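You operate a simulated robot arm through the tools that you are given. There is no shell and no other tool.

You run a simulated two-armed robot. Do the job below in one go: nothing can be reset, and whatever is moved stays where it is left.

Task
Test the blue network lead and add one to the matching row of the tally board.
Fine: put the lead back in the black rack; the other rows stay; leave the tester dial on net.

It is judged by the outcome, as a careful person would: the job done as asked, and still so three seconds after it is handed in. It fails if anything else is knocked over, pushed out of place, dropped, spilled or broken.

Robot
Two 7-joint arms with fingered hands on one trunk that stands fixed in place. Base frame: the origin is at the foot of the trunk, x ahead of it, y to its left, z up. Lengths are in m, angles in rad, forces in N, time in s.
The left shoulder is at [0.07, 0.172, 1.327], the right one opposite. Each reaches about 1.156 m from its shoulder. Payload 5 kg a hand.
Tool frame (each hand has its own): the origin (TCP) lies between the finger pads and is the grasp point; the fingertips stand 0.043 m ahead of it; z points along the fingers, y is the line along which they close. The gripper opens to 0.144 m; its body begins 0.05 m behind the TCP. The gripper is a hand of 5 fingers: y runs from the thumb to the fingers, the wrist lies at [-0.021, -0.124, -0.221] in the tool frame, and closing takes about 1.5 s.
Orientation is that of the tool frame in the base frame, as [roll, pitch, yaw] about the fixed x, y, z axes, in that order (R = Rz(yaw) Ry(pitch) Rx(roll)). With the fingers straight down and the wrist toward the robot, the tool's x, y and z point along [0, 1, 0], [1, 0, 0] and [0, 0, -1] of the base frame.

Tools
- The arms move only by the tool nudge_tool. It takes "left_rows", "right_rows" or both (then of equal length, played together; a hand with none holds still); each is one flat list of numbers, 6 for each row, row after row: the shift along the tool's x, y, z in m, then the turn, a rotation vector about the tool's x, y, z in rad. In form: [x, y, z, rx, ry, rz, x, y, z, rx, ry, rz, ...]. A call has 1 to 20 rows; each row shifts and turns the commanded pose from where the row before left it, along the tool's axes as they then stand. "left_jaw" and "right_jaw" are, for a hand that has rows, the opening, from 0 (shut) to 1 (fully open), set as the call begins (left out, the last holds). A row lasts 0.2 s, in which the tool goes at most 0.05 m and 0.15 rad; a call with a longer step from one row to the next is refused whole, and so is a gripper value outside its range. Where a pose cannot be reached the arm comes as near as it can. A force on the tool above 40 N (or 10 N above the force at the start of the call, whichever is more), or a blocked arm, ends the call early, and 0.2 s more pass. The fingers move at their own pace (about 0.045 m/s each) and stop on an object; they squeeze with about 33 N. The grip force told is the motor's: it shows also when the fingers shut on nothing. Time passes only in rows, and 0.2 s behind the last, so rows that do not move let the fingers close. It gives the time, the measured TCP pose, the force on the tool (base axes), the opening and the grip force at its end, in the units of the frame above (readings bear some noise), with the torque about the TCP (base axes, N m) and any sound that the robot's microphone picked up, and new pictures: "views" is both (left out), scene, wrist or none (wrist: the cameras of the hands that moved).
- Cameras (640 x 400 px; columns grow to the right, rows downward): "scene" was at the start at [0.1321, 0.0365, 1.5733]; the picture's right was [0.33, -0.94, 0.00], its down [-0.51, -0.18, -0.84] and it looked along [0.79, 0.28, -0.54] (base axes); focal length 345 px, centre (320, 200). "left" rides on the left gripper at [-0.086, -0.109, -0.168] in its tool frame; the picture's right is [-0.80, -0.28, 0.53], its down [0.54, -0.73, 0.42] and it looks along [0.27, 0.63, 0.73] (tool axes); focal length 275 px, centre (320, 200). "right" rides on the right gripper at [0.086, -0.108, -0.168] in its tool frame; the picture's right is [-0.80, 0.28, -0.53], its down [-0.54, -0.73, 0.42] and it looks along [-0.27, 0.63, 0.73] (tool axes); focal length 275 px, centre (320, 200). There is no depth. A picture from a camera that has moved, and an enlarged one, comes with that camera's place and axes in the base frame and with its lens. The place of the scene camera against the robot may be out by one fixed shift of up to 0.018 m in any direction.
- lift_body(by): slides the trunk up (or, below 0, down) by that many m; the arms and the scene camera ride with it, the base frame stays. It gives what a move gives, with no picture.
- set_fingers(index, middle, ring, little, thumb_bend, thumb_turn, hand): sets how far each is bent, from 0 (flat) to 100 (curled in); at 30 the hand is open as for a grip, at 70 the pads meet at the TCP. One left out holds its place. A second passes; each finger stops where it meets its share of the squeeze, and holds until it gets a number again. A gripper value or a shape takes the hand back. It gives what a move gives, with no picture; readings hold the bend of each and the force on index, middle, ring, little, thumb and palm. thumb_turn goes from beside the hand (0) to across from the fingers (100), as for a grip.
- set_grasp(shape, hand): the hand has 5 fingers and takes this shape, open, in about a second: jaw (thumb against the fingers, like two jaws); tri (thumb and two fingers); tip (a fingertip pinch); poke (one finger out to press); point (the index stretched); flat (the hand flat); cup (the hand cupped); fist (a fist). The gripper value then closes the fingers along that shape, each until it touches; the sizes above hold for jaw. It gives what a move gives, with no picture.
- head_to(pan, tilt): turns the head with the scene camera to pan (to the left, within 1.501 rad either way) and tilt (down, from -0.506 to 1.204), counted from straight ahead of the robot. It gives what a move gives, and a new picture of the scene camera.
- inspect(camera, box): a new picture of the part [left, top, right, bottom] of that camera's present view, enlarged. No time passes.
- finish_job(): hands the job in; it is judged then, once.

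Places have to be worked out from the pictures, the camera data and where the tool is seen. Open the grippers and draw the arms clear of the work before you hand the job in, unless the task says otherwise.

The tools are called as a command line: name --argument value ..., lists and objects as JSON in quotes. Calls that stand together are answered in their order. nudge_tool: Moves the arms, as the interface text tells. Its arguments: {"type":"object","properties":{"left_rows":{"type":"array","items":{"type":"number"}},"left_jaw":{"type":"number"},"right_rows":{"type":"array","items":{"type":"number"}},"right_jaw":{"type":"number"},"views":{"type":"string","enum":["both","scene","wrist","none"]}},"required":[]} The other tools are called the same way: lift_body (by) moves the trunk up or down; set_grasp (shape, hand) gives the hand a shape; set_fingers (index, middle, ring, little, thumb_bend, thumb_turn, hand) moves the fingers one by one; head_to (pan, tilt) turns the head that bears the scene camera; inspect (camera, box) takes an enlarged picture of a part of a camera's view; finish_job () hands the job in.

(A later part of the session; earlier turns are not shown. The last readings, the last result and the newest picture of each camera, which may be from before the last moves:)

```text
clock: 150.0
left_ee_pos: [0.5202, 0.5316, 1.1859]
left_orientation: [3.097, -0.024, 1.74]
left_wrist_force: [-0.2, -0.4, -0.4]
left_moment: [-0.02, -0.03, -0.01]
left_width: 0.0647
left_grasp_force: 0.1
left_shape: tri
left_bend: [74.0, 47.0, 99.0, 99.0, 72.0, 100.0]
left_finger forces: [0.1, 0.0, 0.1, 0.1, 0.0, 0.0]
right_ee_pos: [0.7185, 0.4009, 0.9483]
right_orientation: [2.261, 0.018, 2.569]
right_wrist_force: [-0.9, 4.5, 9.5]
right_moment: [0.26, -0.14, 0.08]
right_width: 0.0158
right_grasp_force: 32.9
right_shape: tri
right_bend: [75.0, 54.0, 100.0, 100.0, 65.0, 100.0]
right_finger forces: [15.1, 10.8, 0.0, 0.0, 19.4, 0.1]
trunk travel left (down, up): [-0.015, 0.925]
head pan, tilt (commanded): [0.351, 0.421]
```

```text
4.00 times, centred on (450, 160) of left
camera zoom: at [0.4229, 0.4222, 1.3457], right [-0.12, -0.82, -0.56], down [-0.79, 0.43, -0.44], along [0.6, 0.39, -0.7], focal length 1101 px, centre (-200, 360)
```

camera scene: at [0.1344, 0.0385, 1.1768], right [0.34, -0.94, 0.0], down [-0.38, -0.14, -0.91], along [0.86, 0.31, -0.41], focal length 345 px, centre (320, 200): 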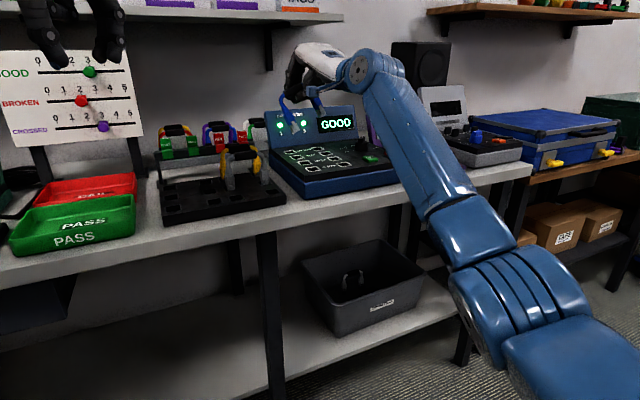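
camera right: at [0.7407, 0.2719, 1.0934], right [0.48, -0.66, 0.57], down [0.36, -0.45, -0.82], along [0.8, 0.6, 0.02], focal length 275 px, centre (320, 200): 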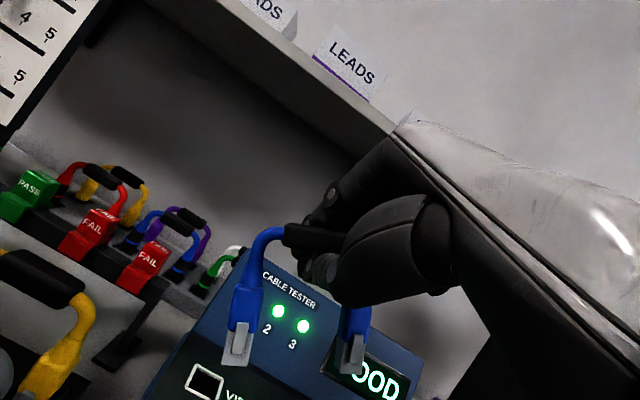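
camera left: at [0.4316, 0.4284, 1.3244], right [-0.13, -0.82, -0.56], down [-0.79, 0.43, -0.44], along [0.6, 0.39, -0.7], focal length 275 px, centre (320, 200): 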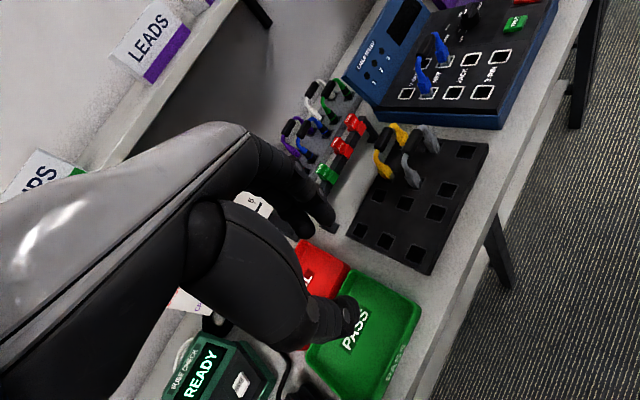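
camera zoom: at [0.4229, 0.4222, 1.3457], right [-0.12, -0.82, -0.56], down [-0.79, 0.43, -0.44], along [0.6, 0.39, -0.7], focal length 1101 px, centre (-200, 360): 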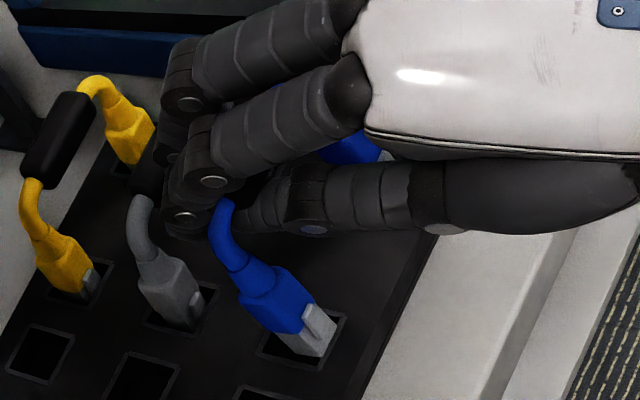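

A light contact (9.5 N): the left plug is touching the front-right corner of its slot. I ease up 3 mm, shift 3 mm left and 3 mm back, and continue down.

nudge_tool --right_rows '[-0.0001, 0.0031, -0.0026, 0, 0, 0, 0.0023, 0.0023, 0.0027, 0, 0, 0, 0.0001, -0.0023, 0.0019, 0, 0, 0, 0.0001, -0.0023, 0.0019, 0, 0, 0, 0.0001, -0.0023, 0.0019, 0, 0, 0, 0, 0, 0, 0, 0, 0]' --views "none"

inspect --camera "scene" --box '[210, 150, 290, 220]'

inspect --camera "right" --box '[220, 240, 380, 400]'

inspect --camera "left" --box '[400, 110, 500, 210]'

```text
clock: 151.4
left_ee_pos: [0.5219, 0.5304, 1.1841]
left_orientation: [3.095, -0.023, 1.74]
left_wrist_force: [0.6, 0.6, 0.4]
left_moment: [0.02, 0.01, 0.05]
left_width: 0.0648
left_grasp_force: 0.2
left_shape: tri
left_bend: [74.0, 47.0, 99.0, 99.0, 72.0, 100.0]
left_finger forces: [0.0, 0.1, 0.0, 0.0, 0.0, 0.1]
right_ee_pos: [0.7189, 0.4035, 0.9417]
right_orientation: [2.266, 0.018, 2.57]
right_wrist_force: [0.1, 0.2, -0.3]
right_moment: [-0.02, -0.04, 0.0]
right_width: 0.0153
right_grasp_force: 33.2
right_shape: tri
right_bend: [75.0, 54.0, 100.0, 100.0, 65.0, 100.0]
right_finger forces: [13.9, 9.2, 0.0, 0.1, 23.4, 0.0]
trunk travel left (down, up): [-0.015, 0.925]
head pan, tilt (commanded): [0.351, 0.421]
```

```text
5.71 times, centred on (250, 185) of scene
camera zoom: at [0.1345, 0.0385, 1.1768], right [0.34, -0.94, 0.0], down [-0.38, -0.14, -0.91], along [0.86, 0.31, -0.41], focal length 1972 px, centre (720, 286)
```

zoom: 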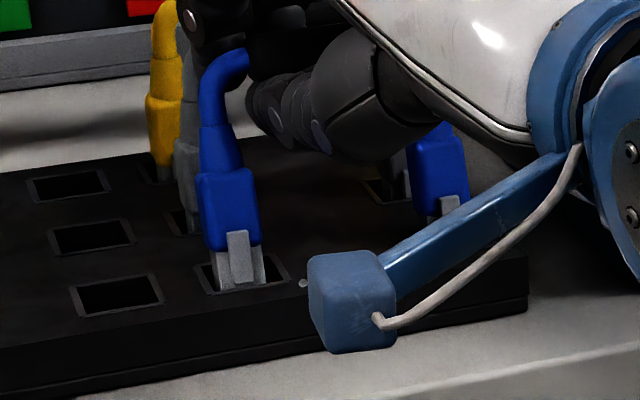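

```text
2.50 times, centred on (300, 320) of right
camera zoom: at [0.5393, 0.2834, 0.9623], right [0.54, -0.62, 0.57], down [0.39, -0.42, -0.82], along [0.75, 0.67, 0.02], focal length 688 px, centre (370, -100)
```

zoom: 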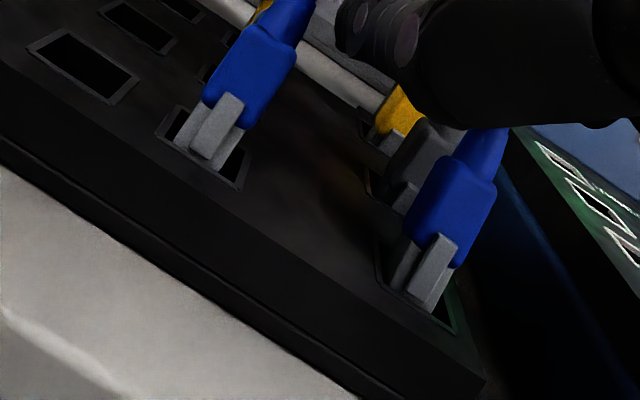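

```text
4.00 times, centred on (450, 160) of left
camera zoom: at [0.4238, 0.422, 1.3453], right [-0.12, -0.82, -0.56], down [-0.79, 0.43, -0.44], along [0.6, 0.39, -0.7], focal length 1101 px, centre (-200, 360)
```

zoom: 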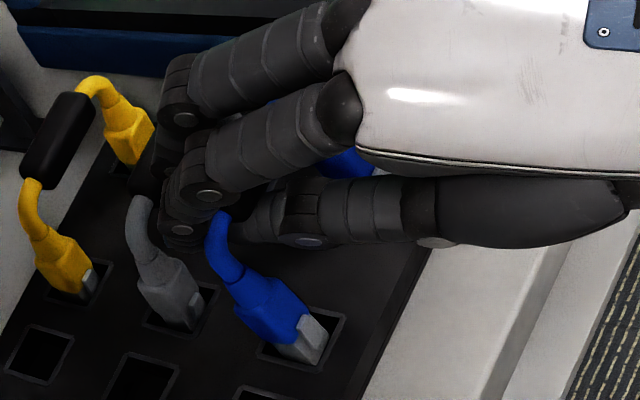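

Both plugs are now inside the rack slots with no force. I continue down to seat them.

nudge_tool --right_rows '[0.0001, -0.0023, 0.0019, 0, 0, 0, 0.0001, -0.0023, 0.0019, 0, 0, 0, 0.0001, -0.0023, 0.0019, 0, 0, 0, 0, 0, 0, 0, 0, 0]' --views "none"

inspect --camera "scene" --box '[210, 150, 290, 220]'

inspect --camera "right" --box '[220, 240, 380, 400]'

inspect --camera "left" --box '[400, 110, 500, 210]'

```text
clock: 152.4
left_ee_pos: [0.5209, 0.5292, 1.1866]
left_orientation: [3.095, -0.023, 1.741]
left_wrist_force: [-0.1, -0.3, -0.9]
left_moment: [-0.02, -0.02, -0.02]
left_width: 0.0646
left_grasp_force: 0.1
left_shape: tri
left_bend: [74.0, 47.0, 99.0, 99.0, 72.0, 100.0]
left_finger forces: [0.0, 0.0, 0.0, 0.1, 0.0, 0.0]
right_ee_pos: [0.7184, 0.4029, 0.9343]
right_orientation: [2.263, 0.018, 2.571]
right_wrist_force: [3.8, 0.0, 13.4]
right_moment: [0.41, -0.03, -0.1]
right_width: 0.0159
right_grasp_force: 33.6
right_shape: tri
right_bend: [75.0, 54.0, 100.0, 100.0, 66.0, 100.0]
right_finger forces: [15.3, 9.5, 0.1, 0.0, 17.8, 0.0]
trunk travel left (down, up): [-0.015, 0.925]
head pan, tilt (commanded): [0.351, 0.421]
```

```text
5.71 times, centred on (250, 185) of scene
camera zoom: at [0.1338, 0.0378, 1.177], right [0.34, -0.94, 0.0], down [-0.38, -0.14, -0.91], along [0.86, 0.31, -0.41], focal length 1972 px, centre (720, 286)
```

zoom: 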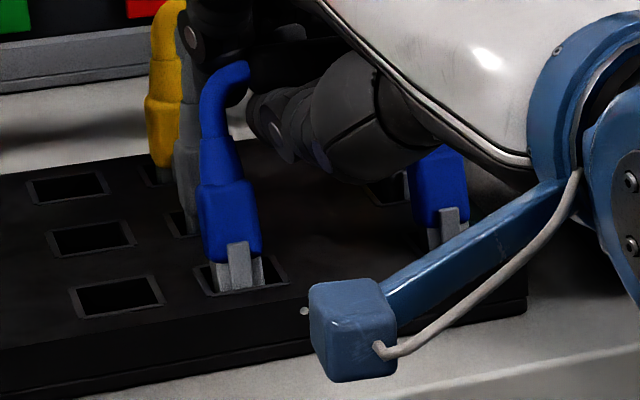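

```text
2.50 times, centred on (300, 320) of right
camera zoom: at [0.5385, 0.2829, 0.9553], right [0.54, -0.62, 0.57], down [0.39, -0.42, -0.82], along [0.75, 0.67, 0.02], focal length 688 px, centre (370, -100)
```

zoom: 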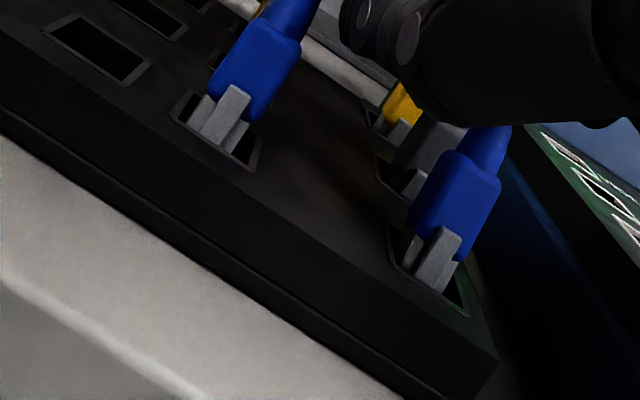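

```text
4.00 times, centred on (450, 160) of left
camera zoom: at [0.4232, 0.4211, 1.346], right [-0.12, -0.82, -0.56], down [-0.79, 0.43, -0.44], along [0.6, 0.39, -0.7], focal length 1101 px, centre (-200, 360)
```

zoom: 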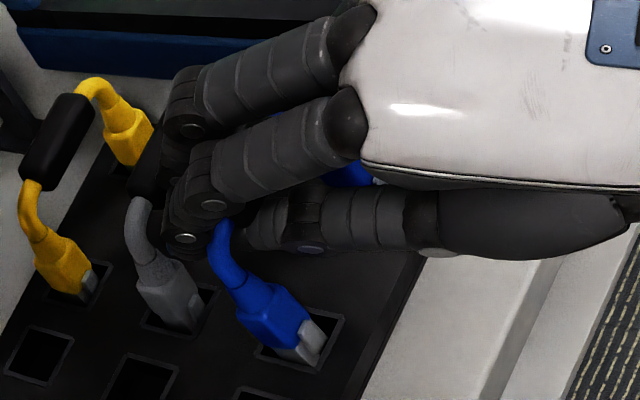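

Both plugs are seated (the rack pushes back with 13 N and the height matches the original). I ease 1.5 mm up and open the hand just enough to free the handle without touching the grey lead.

nudge_tool --right_rows '[0, 0.0012, -0.001, 0, 0, 0, 0, 0, 0, 0, 0, 0, 0, 0, 0, 0, 0, 0, 0, 0, 0, 0, 0, 0, 0, 0, 0, 0, 0, 0]' --right_jaw 0.28 --views "none"

inspect --camera "left" --box '[400, 100, 500, 200]'

inspect --camera "right" --box '[220, 200, 400, 380]'

inspect --camera "scene" --box '[205, 140, 295, 220]'

```text
clock: 153.6
left_ee_pos: [0.522, 0.5297, 1.1851]
left_orientation: [3.096, -0.023, 1.739]
left_wrist_force: [-0.3, -0.4, 0.2]
left_moment: [0.0, 0.02, -0.01]
left_width: 0.0648
left_grasp_force: 0.0
left_shape: tri
left_bend: [74.0, 47.0, 99.0, 99.0, 72.0, 100.0]
left_finger forces: [0.0, 0.1, 0.2, 0.0, 0.0, 0.0]
right_ee_pos: [0.719, 0.4034, 0.9342]
right_orientation: [2.265, 0.015, 2.573]
right_wrist_force: [-0.2, 0.5, -0.4]
right_moment: [-0.03, -0.05, 0.0]
right_width: 0.04
right_grasp_force: 0.1
right_shape: tri
right_bend: [74.0, 55.0, 99.0, 99.0, 74.0, 100.0]
right_finger forces: [0.3, 0.1, 0.1, 0.0, 0.1, 0.1]
trunk travel left (down, up): [-0.015, 0.925]
head pan, tilt (commanded): [0.351, 0.421]
```

```text
4.00 times, centred on (450, 150) of left
camera zoom: at [0.4238, 0.4219, 1.3453], right [-0.12, -0.82, -0.56], down [-0.79, 0.43, -0.44], along [0.6, 0.39, -0.7], focal length 1101 px, centre (-200, 400)
```

zoom: 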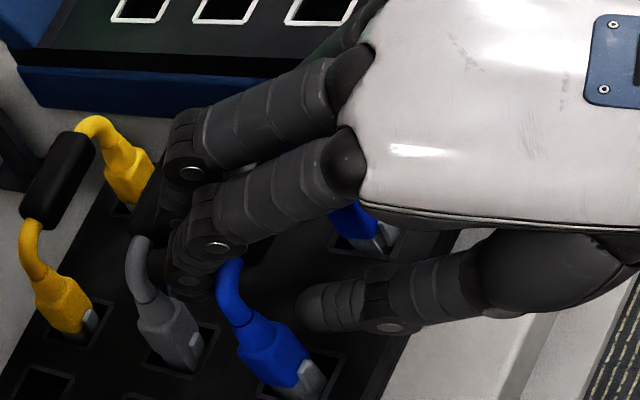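

```text
2.22 times, centred on (310, 290) of right
camera zoom: at [0.5389, 0.2839, 0.9552], right [0.54, -0.62, 0.57], down [0.39, -0.42, -0.82], along [0.75, 0.67, 0.02], focal length 612 px, centre (342, 0)
```

zoom: 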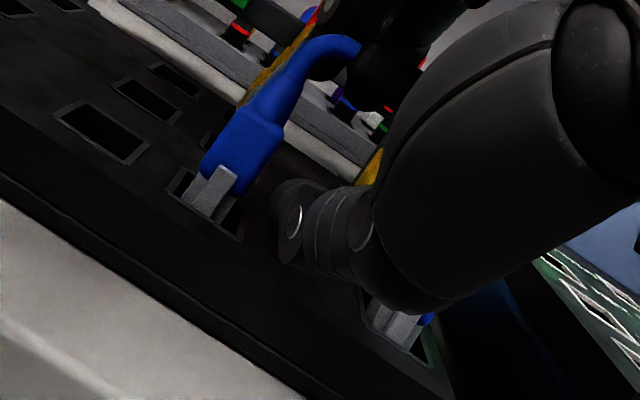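

```text
5.00 times, centred on (250, 180) of scene
camera zoom: at [0.1344, 0.0385, 1.1767], right [0.34, -0.94, 0.0], down [-0.38, -0.14, -0.91], along [0.86, 0.31, -0.41], focal length 1725 px, centre (670, 300)
```

zoom: 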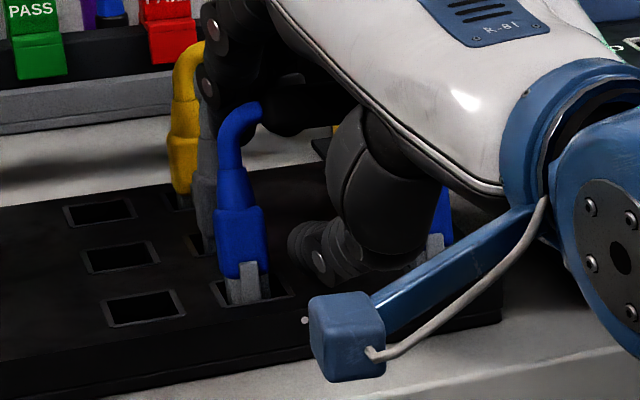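

The lead stands on its own in the rack. I back the right hand out along its finger direction, then up and away to the right.

nudge_tool --right_rows '[0, 0.004, 0, 0, 0, 0, 0, 0, -0.015, 0, 0, 0, 0, 0, -0.02, 0, 0, 0, 0, 0, -0.03, 0, 0, 0, 0, 0, -0.03, 0, 0, 0, 0, 0.01, -0.03, 0, 0, 0, -0.03, 0.01, -0.02, 0, 0, 0]' --views "none"

inspect --camera "left" --box '[380, 70, 540, 220]'

inspect --camera "scene" --box '[150, 110, 310, 230]'

```text
clock: 155.2
left_ee_pos: [0.522, 0.5299, 1.1845]
left_orientation: [3.093, -0.026, 1.742]
left_wrist_force: [0.6, -1.0, -0.3]
left_moment: [0.09, 0.04, -0.03]
left_width: 0.0648
left_grasp_force: 0.1
left_shape: tri
left_bend: [74.0, 47.0, 99.0, 99.0, 72.0, 100.0]
left_finger forces: [0.0, 0.0, 0.0, 0.0, 0.0, 0.1]
right_ee_pos: [0.691, 0.3067, 1.0468]
right_orientation: [2.266, 0.016, 2.572]
right_wrist_force: [0.5, -0.4, 0.2]
right_moment: [0.03, -0.02, 0.01]
right_width: 0.0402
right_grasp_force: 0.0
right_shape: tri
right_bend: [74.0, 55.0, 99.0, 99.0, 74.0, 100.0]
right_finger forces: [0.1, 0.0, 0.0, 0.0, 0.0, 0.1]
trunk travel left (down, up): [-0.015, 0.925]
head pan, tilt (commanded): [0.351, 0.421]
```

```text
2.67 times, centred on (460, 145) of left
camera zoom: at [0.4244, 0.4206, 1.3454], right [-0.12, -0.82, -0.57], down [-0.79, 0.43, -0.44], along [0.6, 0.39, -0.7], focal length 734 px, centre (-53, 347)
```

zoom: 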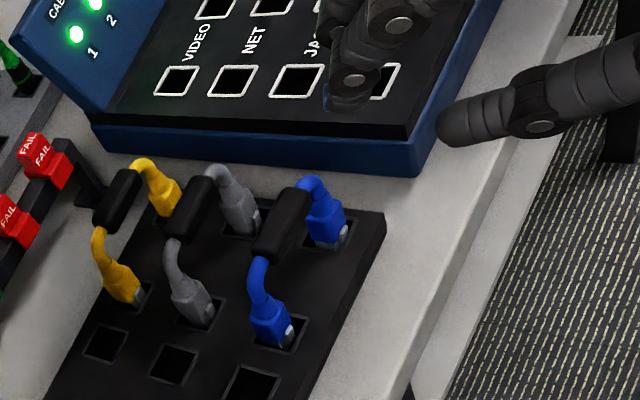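

```text
3.33 times, centred on (230, 170) of scene
camera zoom: at [0.135, 0.0375, 1.1766], right [0.34, -0.94, 0.0], down [-0.38, -0.14, -0.91], along [0.86, 0.31, -0.41], focal length 1150 px, centre (620, 300)
```

zoom: 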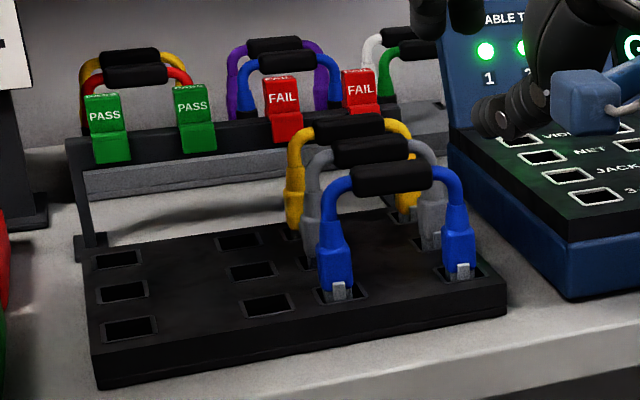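

The blue lead is back in its original place in the black rack, with the grey and yellow leads undisturbed. Now I take the right arm well clear, raise the trunk, and turn the head toward the tally board.

nudge_tool --right_rows '[0.0072, -0.0066, -0.0394, 0, 0, 0, 0.0072, -0.0066, -0.0394, 0, 0, 0, 0.0072, -0.0066, -0.0394, 0, 0, 0, 0.0072, -0.0066, -0.0394, 0, 0, 0, -0.0241, -0.02, -0.032, 0, 0, 0, -0.0241, -0.02, -0.032, 0, 0, 0, -0.0241, -0.02, -0.032, 0, 0, 0, -0.0241, -0.02, -0.032, 0, 0, 0, -0.0241, -0.02, -0.032, 0, 0, 0, -0.0241, -0.02, -0.032, 0, 0, 0, -0.0241, -0.02, -0.032, 0, 0, 0]' --views "none"

lift_body --by 0.3

head_to --pan 0.8 --tilt 0.4

```text
clock: 157.6
left_ee_pos: [0.5204, 0.5294, 1.1865]
left_orientation: [3.094, -0.025, 1.738]
left_wrist_force: [-0.4, -0.1, 0.9]
left_moment: [0.06, -0.08, -0.01]
left_width: 0.0647
left_grasp_force: 0.1
left_shape: tri
left_bend: [74.0, 47.0, 99.0, 99.0, 72.0, 100.0]
left_finger forces: [0.0, 0.1, 0.0, 0.0, 0.0, 0.0]
right_ee_pos: [0.5896, -0.1047, 1.1612]
right_orientation: [2.263, 0.017, 2.57]
right_wrist_force: [0.3, 0.2, -0.6]
right_moment: [0.05, 0.03, 0.01]
right_width: 0.0399
right_grasp_force: 0.1
right_shape: tri
right_bend: [74.0, 55.0, 99.0, 99.0, 74.0, 100.0]
right_finger forces: [0.0, 0.1, 0.0, 0.0, 0.0, 0.0]
trunk travel left (down, up): [-0.015, 0.925]
head pan, tilt (commanded): [0.351, 0.421]
```

```text
clock: 160.6
left_ee_pos: [0.5222, 0.5303, 1.4855]
left_orientation: [3.096, -0.023, 1.739]
left_wrist_force: [-0.3, -0.4, -0.5]
left_moment: [-0.02, -0.02, 0.0]
left_width: 0.065
left_grasp_force: 0.0
left_shape: tri
left_bend: [74.0, 47.0, 99.0, 99.0, 72.0, 100.0]
left_finger forces: [0.0, 0.0, 0.0, 0.1, 0.1, 0.1]
right_ee_pos: [0.5895, -0.1029, 1.4608]
right_orientation: [2.265, 0.016, 2.572]
right_wrist_force: [-0.5, 0.0, -0.4]
right_moment: [0.05, 0.01, -0.02]
right_width: 0.0401
right_grasp_force: 0.0
right_shape: tri
right_bend: [74.0, 55.0, 99.0, 99.0, 74.0, 100.0]
right_finger forces: [0.0, 0.0, 0.0, 0.1, 0.0, 0.1]
trunk travel left (down, up): [-0.315, 0.625]
head pan, tilt (commanded): [0.351, 0.421]
```

```text
clock: 161.5
left_ee_pos: [0.521, 0.5302, 1.4843]
left_orientation: [3.096, -0.022, 1.739]
left_wrist_force: [0.2, 0.2, -0.5]
left_moment: [-0.01, 0.02, 0.0]
left_width: 0.0648
left_grasp_force: 0.1
left_shape: tri
left_bend: [74.0, 47.0, 99.0, 99.0, 72.0, 100.0]
left_finger forces: [0.0, 0.0, 0.0, 0.1, 0.1, 0.0]
right_ee_pos: [0.5896, -0.103, 1.4614]
right_orientation: [2.266, 0.017, 2.57]
right_wrist_force: [-0.2, -0.3, 0.5]
right_moment: [-0.02, 0.0, 0.03]
right_width: 0.0401
right_grasp_force: 0.0
right_shape: tri
right_bend: [74.0, 55.0, 99.0, 99.0, 74.0, 100.0]
right_finger forces: [0.0, 0.1, 0.0, 0.0, 0.0, 0.1]
trunk travel left (down, up): [-0.315, 0.625]
head pan, tilt (commanded): [0.799, 0.4]
camera scene: at [0.1124, 0.0729, 1.4787], right [0.72, -0.7, 0.0], down [-0.27, -0.28, -0.92], along [0.64, 0.66, -0.39], focal length 345 px, centre (320, 200)
```

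scene: 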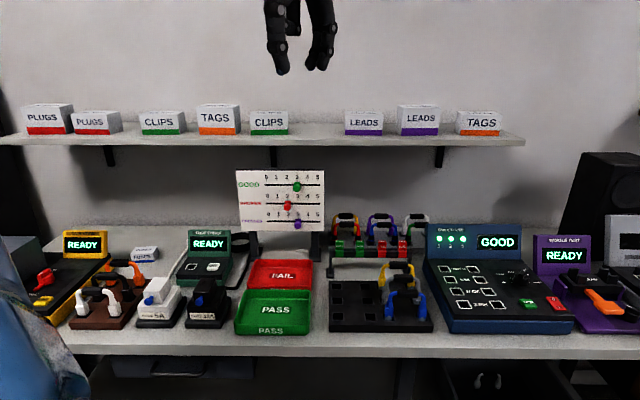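

Now a frontal view of the whole bench. I zoom in on the tally board.

inspect --camera "scene" --box '[225, 160, 335, 245]'

inspect --camera "scene" --box '[255, 165, 325, 215]'

inspect --camera "scene" --box '[320, 200, 580, 340]'

```text
4.71 times, centred on (280, 202) of scene
camera zoom: at [0.1124, 0.0729, 1.4787], right [0.72, -0.7, 0.0], down [-0.27, -0.28, -0.92], along [0.64, 0.66, -0.39], focal length 1624 px, centre (508, 188)
```

zoom: 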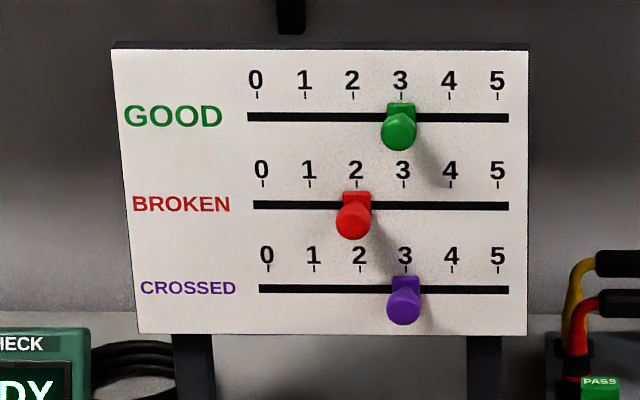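

```text
8.00 times, centred on (290, 190) of scene
camera zoom: at [0.1124, 0.0729, 1.4787], right [0.72, -0.7, 0.0], down [-0.27, -0.28, -0.92], along [0.64, 0.66, -0.39], focal length 2761 px, centre (560, 280)
```

zoom: 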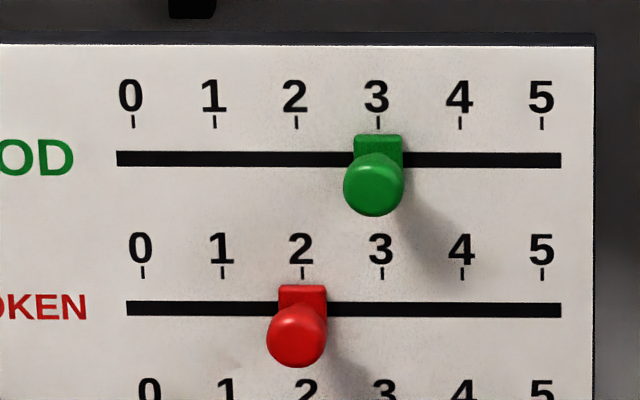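

```text
2.46 times, centred on (450, 270) of scene
camera zoom: at [0.1124, 0.0729, 1.4787], right [0.72, -0.7, 0.0], down [-0.27, -0.28, -0.92], along [0.64, 0.66, -0.39], focal length 849 px, centre (0, 28)
```

zoom: 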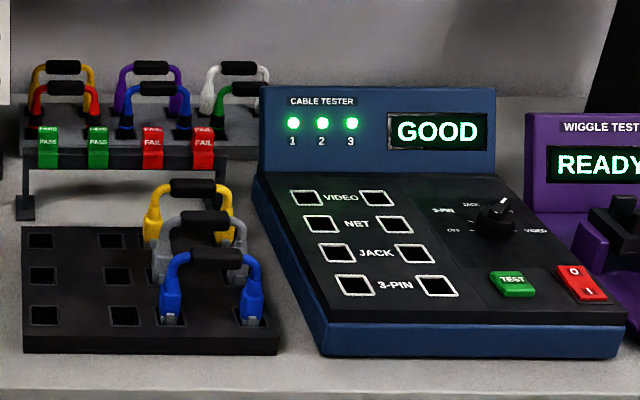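

The frontal view confirms GOOD 3, BROKEN 2, CROSSED 3 (0.030 m per step), the lead racked, the tester on NET showing GOOD. I shape the left hand with only the index out and bring it up to the left of the green slider, which is at about (0.721, 0.787, 1.117).

set_grasp --hand "left" --shape "poke"

set_fingers --hand "left" --middle 100

nudge_tool --left_rows '[0, 0, 0, 0, 0, -0.1234, 0, 0, 0, 0, 0, -0.1234, 0, 0, 0, 0, 0, -0.1234, 0, 0, 0, 0, 0, -0.1234, 0, 0, 0, 0, 0, -0.1234, 0, 0, 0, -0.139, 0, 0, 0, 0, 0, -0.139, 0, 0, 0, 0, 0, -0.139, 0, 0, 0, 0, 0, -0.139, 0, 0, 0.009, 0.0047, 0.0404, 0, 0, 0, 0.009, 0.0047, 0.0404, 0, 0, 0, 0.009, 0.0047, 0.0404, 0, 0, 0, 0.009, 0.0047, 0.0404, 0, 0, 0, 0.009, 0.0047, 0.0404, 0, 0, 0, 0.009, 0.0047, 0.0404, 0, 0, 0]'

```text
clock: 162.4
left_ee_pos: [0.5222, 0.5308, 1.4851]
left_orientation: [3.094, -0.021, 1.741]
left_wrist_force: [0.7, 0.1, 0.9]
left_moment: [0.01, 0.0, -0.03]
left_width: 0.0001
left_grasp_force: 0.1
left_shape: poke
left_bend: [70.0, 70.0, 99.0, 99.0, 100.0, 100.0]
left_finger forces: [0.0, 0.0, 0.1, 0.0, 0.0, 0.1]
right_ee_pos: [0.5884, -0.1037, 1.4611]
right_orientation: [2.263, 0.017, 2.57]
right_wrist_force: [0.3, -0.6, -0.8]
right_moment: [-0.03, 0.0, -0.02]
right_width: 0.0401
right_grasp_force: 0.0
right_shape: tri
right_bend: [74.0, 55.0, 99.0, 99.0, 74.0, 100.0]
right_finger forces: [0.1, 0.1, 0.0, 0.1, 0.0, 0.1]
trunk travel left (down, up): [-0.315, 0.625]
head pan, tilt (commanded): [0.799, 0.4]
```

```text
clock: 163.4
left_ee_pos: [0.5215, 0.5306, 1.4855]
left_orientation: [3.096, -0.022, 1.741]
left_wrist_force: [0.9, 0.1, 0.0]
left_moment: [0.0, -0.01, -0.02]
left_width: 0.0484
left_grasp_force: 0.0
left_shape: fingers
left_bend: [70.0, 100.0, 99.0, 99.0, 100.0, 100.0]
left_finger forces: [0.1, 0.1, 0.1, 0.0, 0.0, 0.1]
right_ee_pos: [0.5899, -0.1036, 1.4616]
right_orientation: [2.265, 0.016, 2.571]
right_wrist_force: [0.1, -0.3, 0.0]
right_moment: [0.02, 0.01, 0.03]
right_width: 0.0401
right_grasp_force: 0.1
right_shape: tri
right_bend: [74.0, 55.0, 99.0, 99.0, 74.0, 100.0]
right_finger forces: [0.1, 0.0, 0.0, 0.0, 0.0, 0.0]
trunk travel left (down, up): [-0.315, 0.625]
head pan, tilt (commanded): [0.799, 0.4]
```

```text
clock: 166.6
left_ee_pos: [0.6005, 0.6812, 1.3024]
left_orientation: [2.533, 0.008, 2.355]
left_wrist_force: [-0.3, 0.0, 0.3]
left_moment: [0.0, 0.01, 0.0]
left_width: 0.0487
left_grasp_force: 0.0
left_shape: fingers
left_bend: [70.0, 100.0, 99.0, 99.0, 100.0, 100.0]
left_finger forces: [0.0, 0.1, 0.1, 0.1, 0.1, 0.0]
right_ee_pos: [0.5898, -0.1033, 1.4612]
right_orientation: [2.265, 0.017, 2.57]
right_wrist_force: [-0.5, 0.7, -0.4]
right_moment: [0.0, -0.01, 0.0]
right_width: 0.0402
right_grasp_force: 0.1
right_shape: tri
right_bend: [74.0, 55.0, 99.0, 99.0, 74.0, 100.0]
right_finger forces: [0.1, 0.0, 0.1, 0.0, 0.1, 0.1]
trunk travel left (down, up): [-0.315, 0.625]
head pan, tilt (commanded): [0.799, 0.4]
camera scene: at [0.1124, 0.0735, 1.4788], right [0.72, -0.7, 0.0], down [-0.27, -0.28, -0.92], along [0.64, 0.66, -0.39], focal length 345 px, centre (320, 200)
camera left: at [0.5318, 0.4893, 1.3783], right [0.62, -0.52, -0.59], down [-0.63, 0.13, -0.77], along [0.47, 0.85, -0.25], focal length 275 px, centre (320, 200)
```

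scene: 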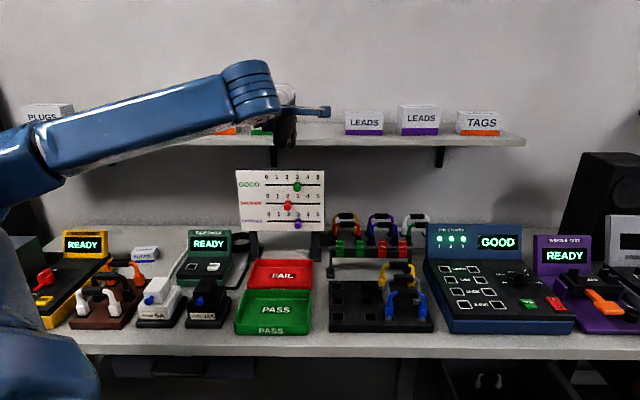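
left: 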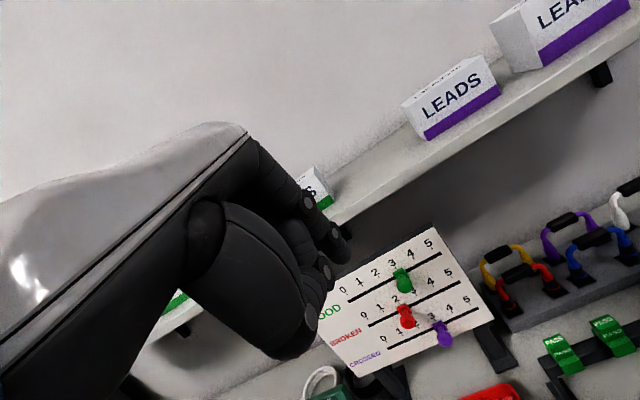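

inspect --camera "left" --box '[290, 200, 490, 380]'

inspect --camera "left" --box '[370, 250, 440, 310]'

```text
2.22 times, centred on (390, 290) of left
camera zoom: at [0.5318, 0.4893, 1.3783], right [0.62, -0.52, -0.59], down [-0.63, 0.13, -0.77], along [0.47, 0.85, -0.25], focal length 612 px, centre (164, 0)
```

zoom: 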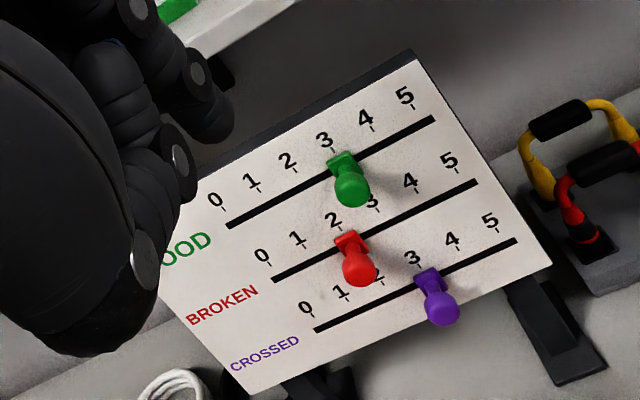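

```text
6.67 times, centred on (405, 280) of left
camera zoom: at [0.5318, 0.4893, 1.3783], right [0.62, -0.52, -0.59], down [-0.63, 0.13, -0.77], along [0.47, 0.85, -0.25], focal length 1835 px, centre (-247, -333)
```

zoom: 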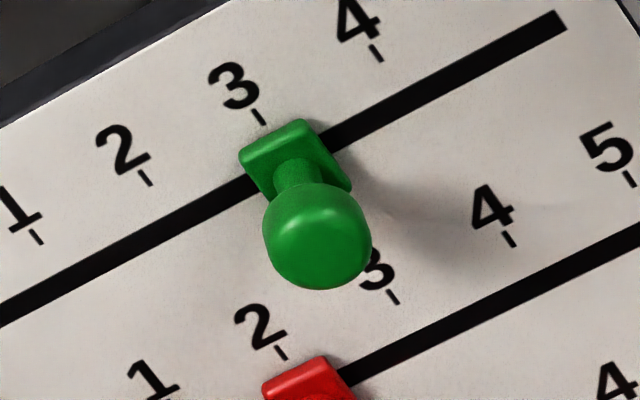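

The left camera gives a very clear view: base plate at (0.731, 0.794, 1.122), knob front at (0.7145, 0.779, 1.117), radius about 11 mm. I bring the index tip to the left of the green knob, slightly in front of it.

nudge_tool --left_rows '[0.0088, 0.0028, 0.0373, 0, 0, 0, 0.0088, 0.0028, 0.0373, 0, 0, 0, 0.0088, 0.0028, 0.0373, 0, 0, 0, 0.0088, 0.0028, 0.0373, 0, 0, 0, 0.0088, 0.0028, 0.0373, 0, 0, 0, 0, 0, 0, 0, 0, 0]'

inspect --camera "left" --box '[290, 200, 450, 340]'

inspect --camera "scene" --box '[225, 130, 335, 245]'

```text
clock: 168.0
left_ee_pos: [0.6524, 0.7948, 1.1571]
left_orientation: [2.535, 0.008, 2.358]
left_wrist_force: [-0.1, 0.1, 0.5]
left_moment: [0.04, 0.03, 0.01]
left_width: 0.0488
left_grasp_force: 0.2
left_shape: fingers
left_bend: [70.0, 100.0, 99.0, 99.0, 100.0, 100.0]
left_finger forces: [0.0, 0.0, 0.1, 0.0, 0.0, 0.1]
right_ee_pos: [0.5889, -0.1041, 1.4612]
right_orientation: [2.262, 0.017, 2.569]
right_wrist_force: [-0.8, 0.4, -0.1]
right_moment: [0.0, -0.05, 0.0]
right_width: 0.0404
right_grasp_force: 0.0
right_shape: tri
right_bend: [74.0, 55.0, 99.0, 99.0, 74.0, 100.0]
right_finger forces: [0.1, 0.0, 0.1, 0.1, 0.0, 0.0]
trunk travel left (down, up): [-0.315, 0.625]
head pan, tilt (commanded): [0.799, 0.4]
camera scene: at [0.1116, 0.0722, 1.4788], right [0.72, -0.7, 0.0], down [-0.27, -0.28, -0.92], along [0.64, 0.66, -0.39], focal length 345 px, centre (320, 200)
camera left: at [0.5838, 0.6024, 1.2331], right [0.62, -0.52, -0.59], down [-0.63, 0.13, -0.77], along [0.47, 0.85, -0.25], focal length 275 px, centre (320, 200)
```

scene: 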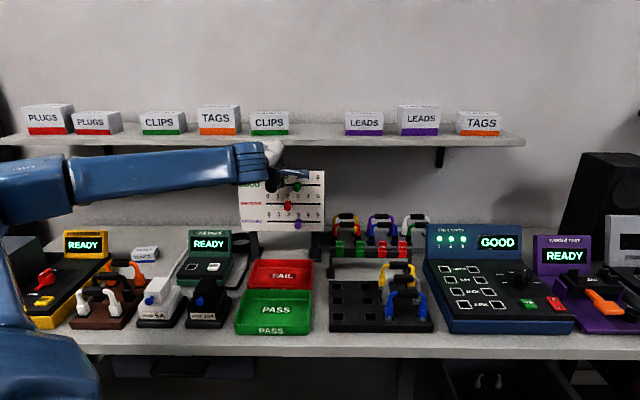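
left: 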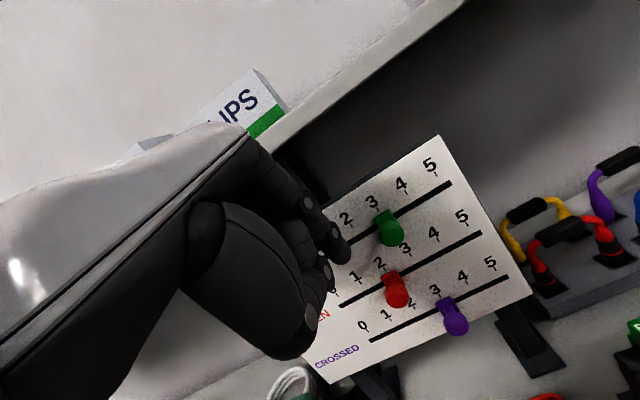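

```text
2.86 times, centred on (370, 270) of left
camera zoom: at [0.5838, 0.6024, 1.2331], right [0.62, -0.52, -0.59], down [-0.63, 0.13, -0.77], along [0.47, 0.85, -0.25], focal length 786 px, centre (177, 0)
```

zoom: 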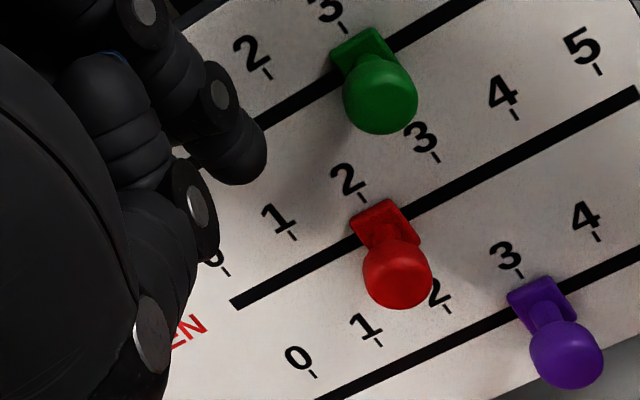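

```text
3.48 times, centred on (280, 188) of scene
camera zoom: at [0.1116, 0.0722, 1.4788], right [0.72, -0.7, 0.0], down [-0.27, -0.28, -0.92], along [0.64, 0.66, -0.39], focal length 1200 px, centre (459, 244)
```

zoom: 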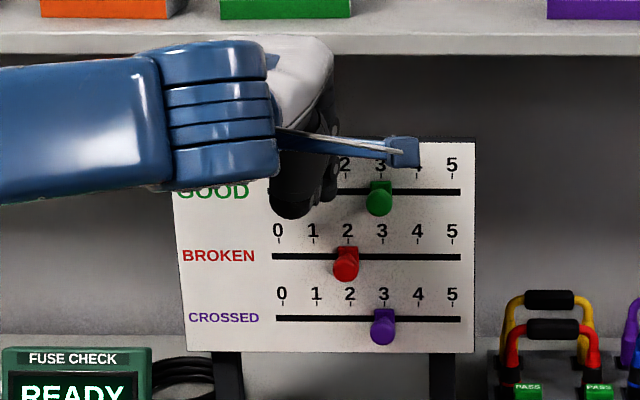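

The tip is about 44 mm left of the knob centre at the right height. I move it in alongside the knob, then push right in 8 mm steps, stopping short to check.

nudge_tool --left_rows '[0, 0, 0.0122, 0, 0, 0, 0, 0, 0.0122, 0, 0, 0, -0.01, 0, 0, 0, 0, 0, -0.01, 0, 0, 0, 0, 0, -0.008, 0, 0, 0, 0, 0, -0.008, 0, 0, 0, 0, 0, -0.006, 0, 0, 0, 0, 0, 0, 0, 0, 0, 0, 0]'

inspect --camera "left" --box '[290, 200, 450, 340]'

inspect --camera "scene" --box '[225, 130, 335, 245]'

```text
clock: 169.8
left_ee_pos: [0.6911, 0.7748, 1.1366]
left_orientation: [2.536, 0.007, 2.356]
left_wrist_force: [1.0, 0.1, 0.2]
left_moment: [0.01, -0.02, -0.06]
left_width: 0.0489
left_grasp_force: 0.1
left_shape: fingers
left_bend: [70.0, 100.0, 99.0, 99.0, 100.0, 100.0]
left_finger forces: [0.0, 0.0, 0.0, 0.0, 0.1, 0.0]
right_ee_pos: [0.5903, -0.1037, 1.4614]
right_orientation: [2.265, 0.018, 2.568]
right_wrist_force: [-0.6, -0.3, 0.0]
right_moment: [-0.03, 0.01, -0.05]
right_width: 0.0403
right_grasp_force: 0.0
right_shape: tri
right_bend: [74.0, 55.0, 99.0, 99.0, 74.0, 100.0]
right_finger forces: [0.0, 0.0, 0.1, 0.1, 0.0, 0.1]
trunk travel left (down, up): [-0.315, 0.625]
head pan, tilt (commanded): [0.799, 0.4]
camera scene: at [0.1122, 0.0731, 1.4787], right [0.72, -0.7, 0.0], down [-0.27, -0.28, -0.92], along [0.64, 0.66, -0.39], focal length 345 px, centre (320, 200)
camera left: at [0.6226, 0.5832, 1.2132], right [0.62, -0.52, -0.59], down [-0.63, 0.13, -0.77], along [0.47, 0.85, -0.25], focal length 275 px, centre (320, 200)
```

scene: 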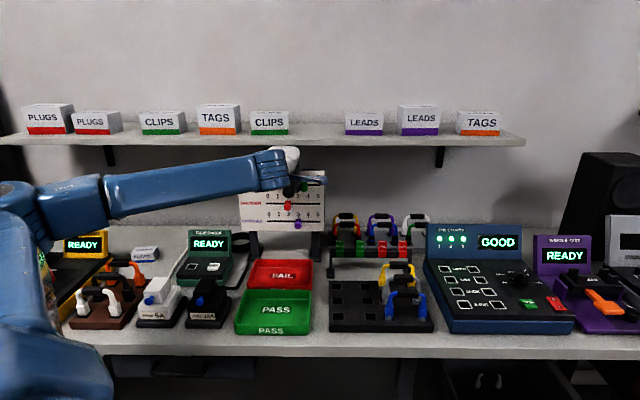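
left: 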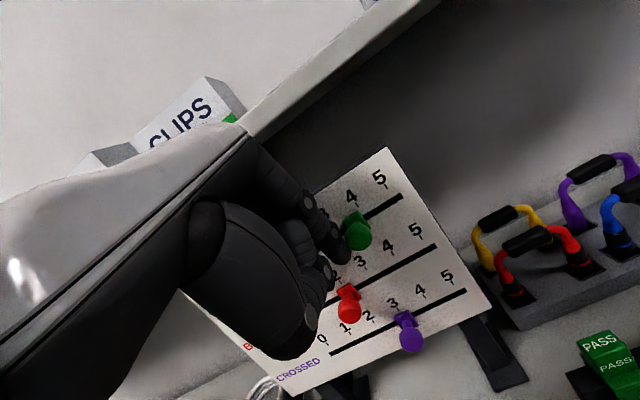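

```text
2.86 times, centred on (370, 270) of left
camera zoom: at [0.6226, 0.5832, 1.2132], right [0.62, -0.52, -0.59], down [-0.63, 0.13, -0.77], along [0.47, 0.85, -0.25], focal length 786 px, centre (177, 0)
```

zoom: 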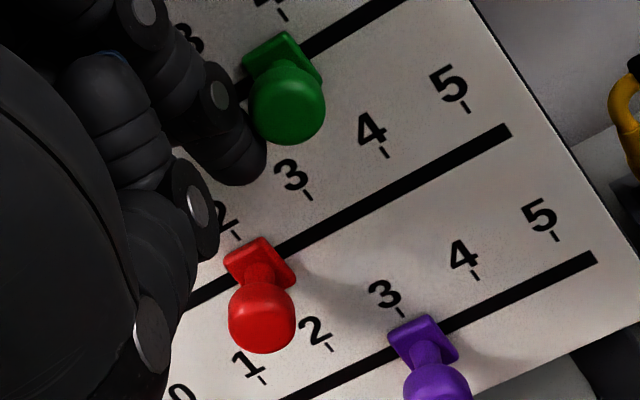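

```text
3.48 times, centred on (280, 188) of scene
camera zoom: at [0.1122, 0.0731, 1.4787], right [0.72, -0.7, 0.0], down [-0.27, -0.28, -0.92], along [0.64, 0.66, -0.39], focal length 1200 px, centre (459, 244)
```

zoom: 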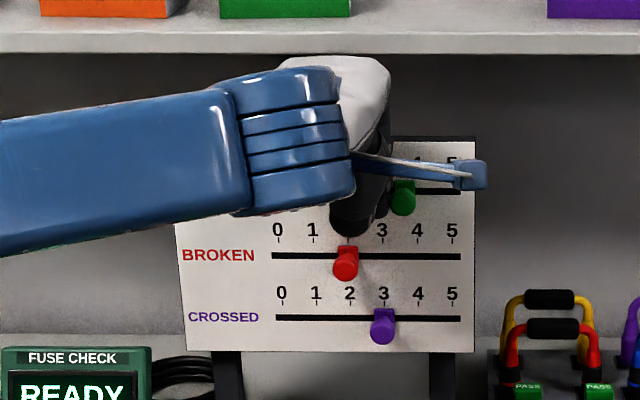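

The green slider has moved about 0.68 of a step; the red and purple are untouched. I push about 9.5 mm more.

nudge_tool --left_rows '[-0.005, 0, 0, 0, 0, 0, -0.0045, 0, 0, 0, 0, 0, 0, 0, 0, 0, 0, 0]' --views "none"

inspect --camera "scene" --box '[255, 165, 325, 215]'

inspect --camera "left" --box '[290, 160, 410, 280]'

```text
clock: 170.6
left_ee_pos: [0.6986, 0.7688, 1.1358]
left_orientation: [2.536, 0.007, 2.358]
left_wrist_force: [-0.5, 0.2, 0.1]
left_moment: [0.02, 0.02, 0.0]
left_width: 0.0487
left_grasp_force: 0.0
left_shape: fingers
left_bend: [70.0, 100.0, 99.0, 99.0, 100.0, 100.0]
left_finger forces: [0.0, 0.1, 0.0, 0.0, 0.0, 0.0]
right_ee_pos: [0.5907, -0.1031, 1.4612]
right_orientation: [2.266, 0.017, 2.57]
right_wrist_force: [0.7, 0.2, -1.1]
right_moment: [0.03, 0.01, -0.02]
right_width: 0.0402
right_grasp_force: 0.0
right_shape: tri
right_bend: [74.0, 55.0, 99.0, 99.0, 74.0, 100.0]
right_finger forces: [0.0, 0.1, 0.0, 0.1, 0.0, 0.0]
trunk travel left (down, up): [-0.315, 0.625]
head pan, tilt (commanded): [0.799, 0.4]
```

```text
8.00 times, centred on (290, 190) of scene
camera zoom: at [0.1122, 0.073, 1.4787], right [0.72, -0.7, 0.0], down [-0.27, -0.28, -0.92], along [0.64, 0.66, -0.39], focal length 2761 px, centre (560, 280)
```

zoom: 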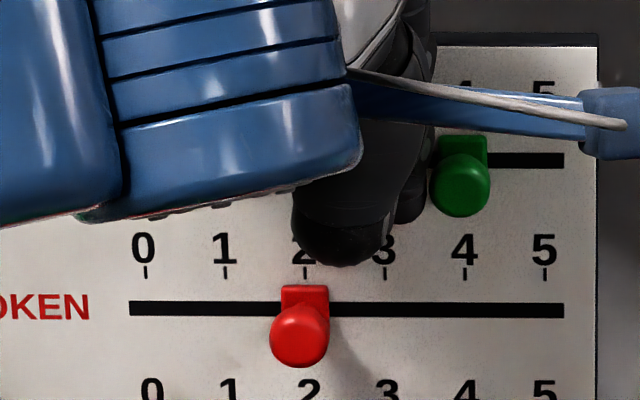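

```text
3.33 times, centred on (350, 220) of left
camera zoom: at [0.6299, 0.5769, 1.2128], right [0.62, -0.52, -0.59], down [-0.63, 0.13, -0.77], along [0.47, 0.85, -0.25], focal length 918 px, centre (220, 133)
```

zoom: 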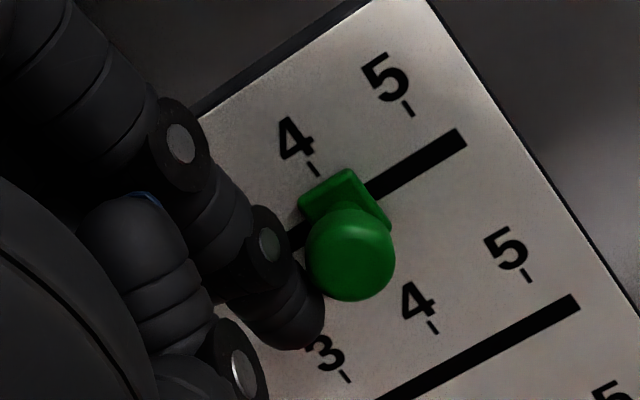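

The green slider's plate is now centred on the 4 mark (within about 1 mm), and the others are unchanged. I back the finger off to the left a little, then withdraw up and away.

nudge_tool --left_rows '[0.006, 0, 0, 0, 0, 0, 0, 0, -0.02, 0, 0, 0, 0, 0, -0.03, 0, 0, 0, 0, 0, -0.04, 0, 0, 0, 0, 0, -0.04, 0, 0, 0, 0, 0, -0.04, 0, 0, 0, 0, -0.03, -0.03, 0, 0, 0, 0, -0.03, -0.03, 0, 0, 0]' --views "none"

inspect --camera "scene" --box '[225, 160, 335, 245]'

inspect --camera "scene" --box '[0, 80, 640, 400]'

```text
clock: 172.4
left_ee_pos: [0.5642, 0.6454, 1.2921]
left_orientation: [2.534, 0.008, 2.355]
left_wrist_force: [-0.4, -1.2, -0.1]
left_moment: [0.04, -0.02, 0.02]
left_width: 0.0485
left_grasp_force: 0.0
left_shape: fingers
left_bend: [70.0, 100.0, 99.0, 99.0, 100.0, 100.0]
left_finger forces: [0.1, 0.0, 0.0, 0.0, 0.0, 0.0]
right_ee_pos: [0.5882, -0.1056, 1.4626]
right_orientation: [2.263, 0.018, 2.569]
right_wrist_force: [-0.8, -1.1, -0.3]
right_moment: [-0.02, 0.0, -0.01]
right_width: 0.0402
right_grasp_force: 0.0
right_shape: tri
right_bend: [74.0, 55.0, 99.0, 99.0, 74.0, 100.0]
right_finger forces: [0.0, 0.0, 0.0, 0.1, 0.0, 0.0]
trunk travel left (down, up): [-0.315, 0.625]
head pan, tilt (commanded): [0.799, 0.4]
```

```text
4.71 times, centred on (280, 202) of scene
camera zoom: at [0.1107, 0.0717, 1.4789], right [0.72, -0.7, 0.0], down [-0.27, -0.28, -0.92], along [0.64, 0.66, -0.39], focal length 1624 px, centre (508, 188)
```

zoom: 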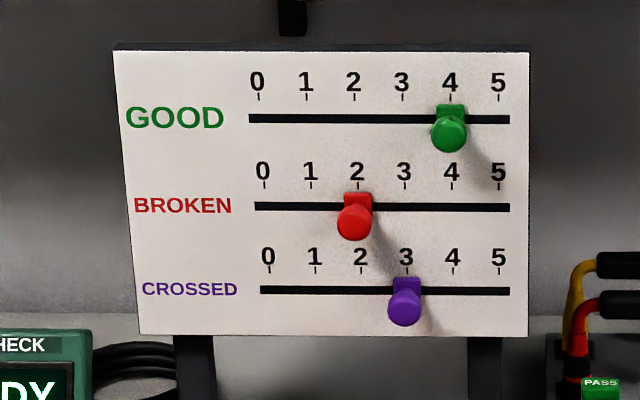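

```text
1.00 times, centred on (320, 240) of scene (not enlarged: the box is as wide or as high as the picture)
camera zoom: at [0.1107, 0.0717, 1.4789], right [0.72, -0.7, 0.0], down [-0.27, -0.28, -0.92], along [0.64, 0.66, -0.39], focal length 345 px, centre (320, 160)
```

zoom: 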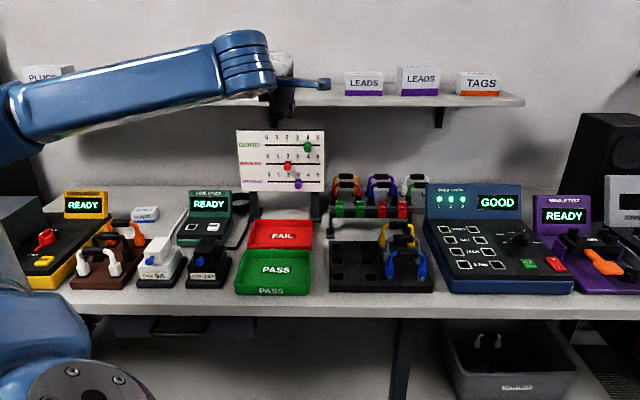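

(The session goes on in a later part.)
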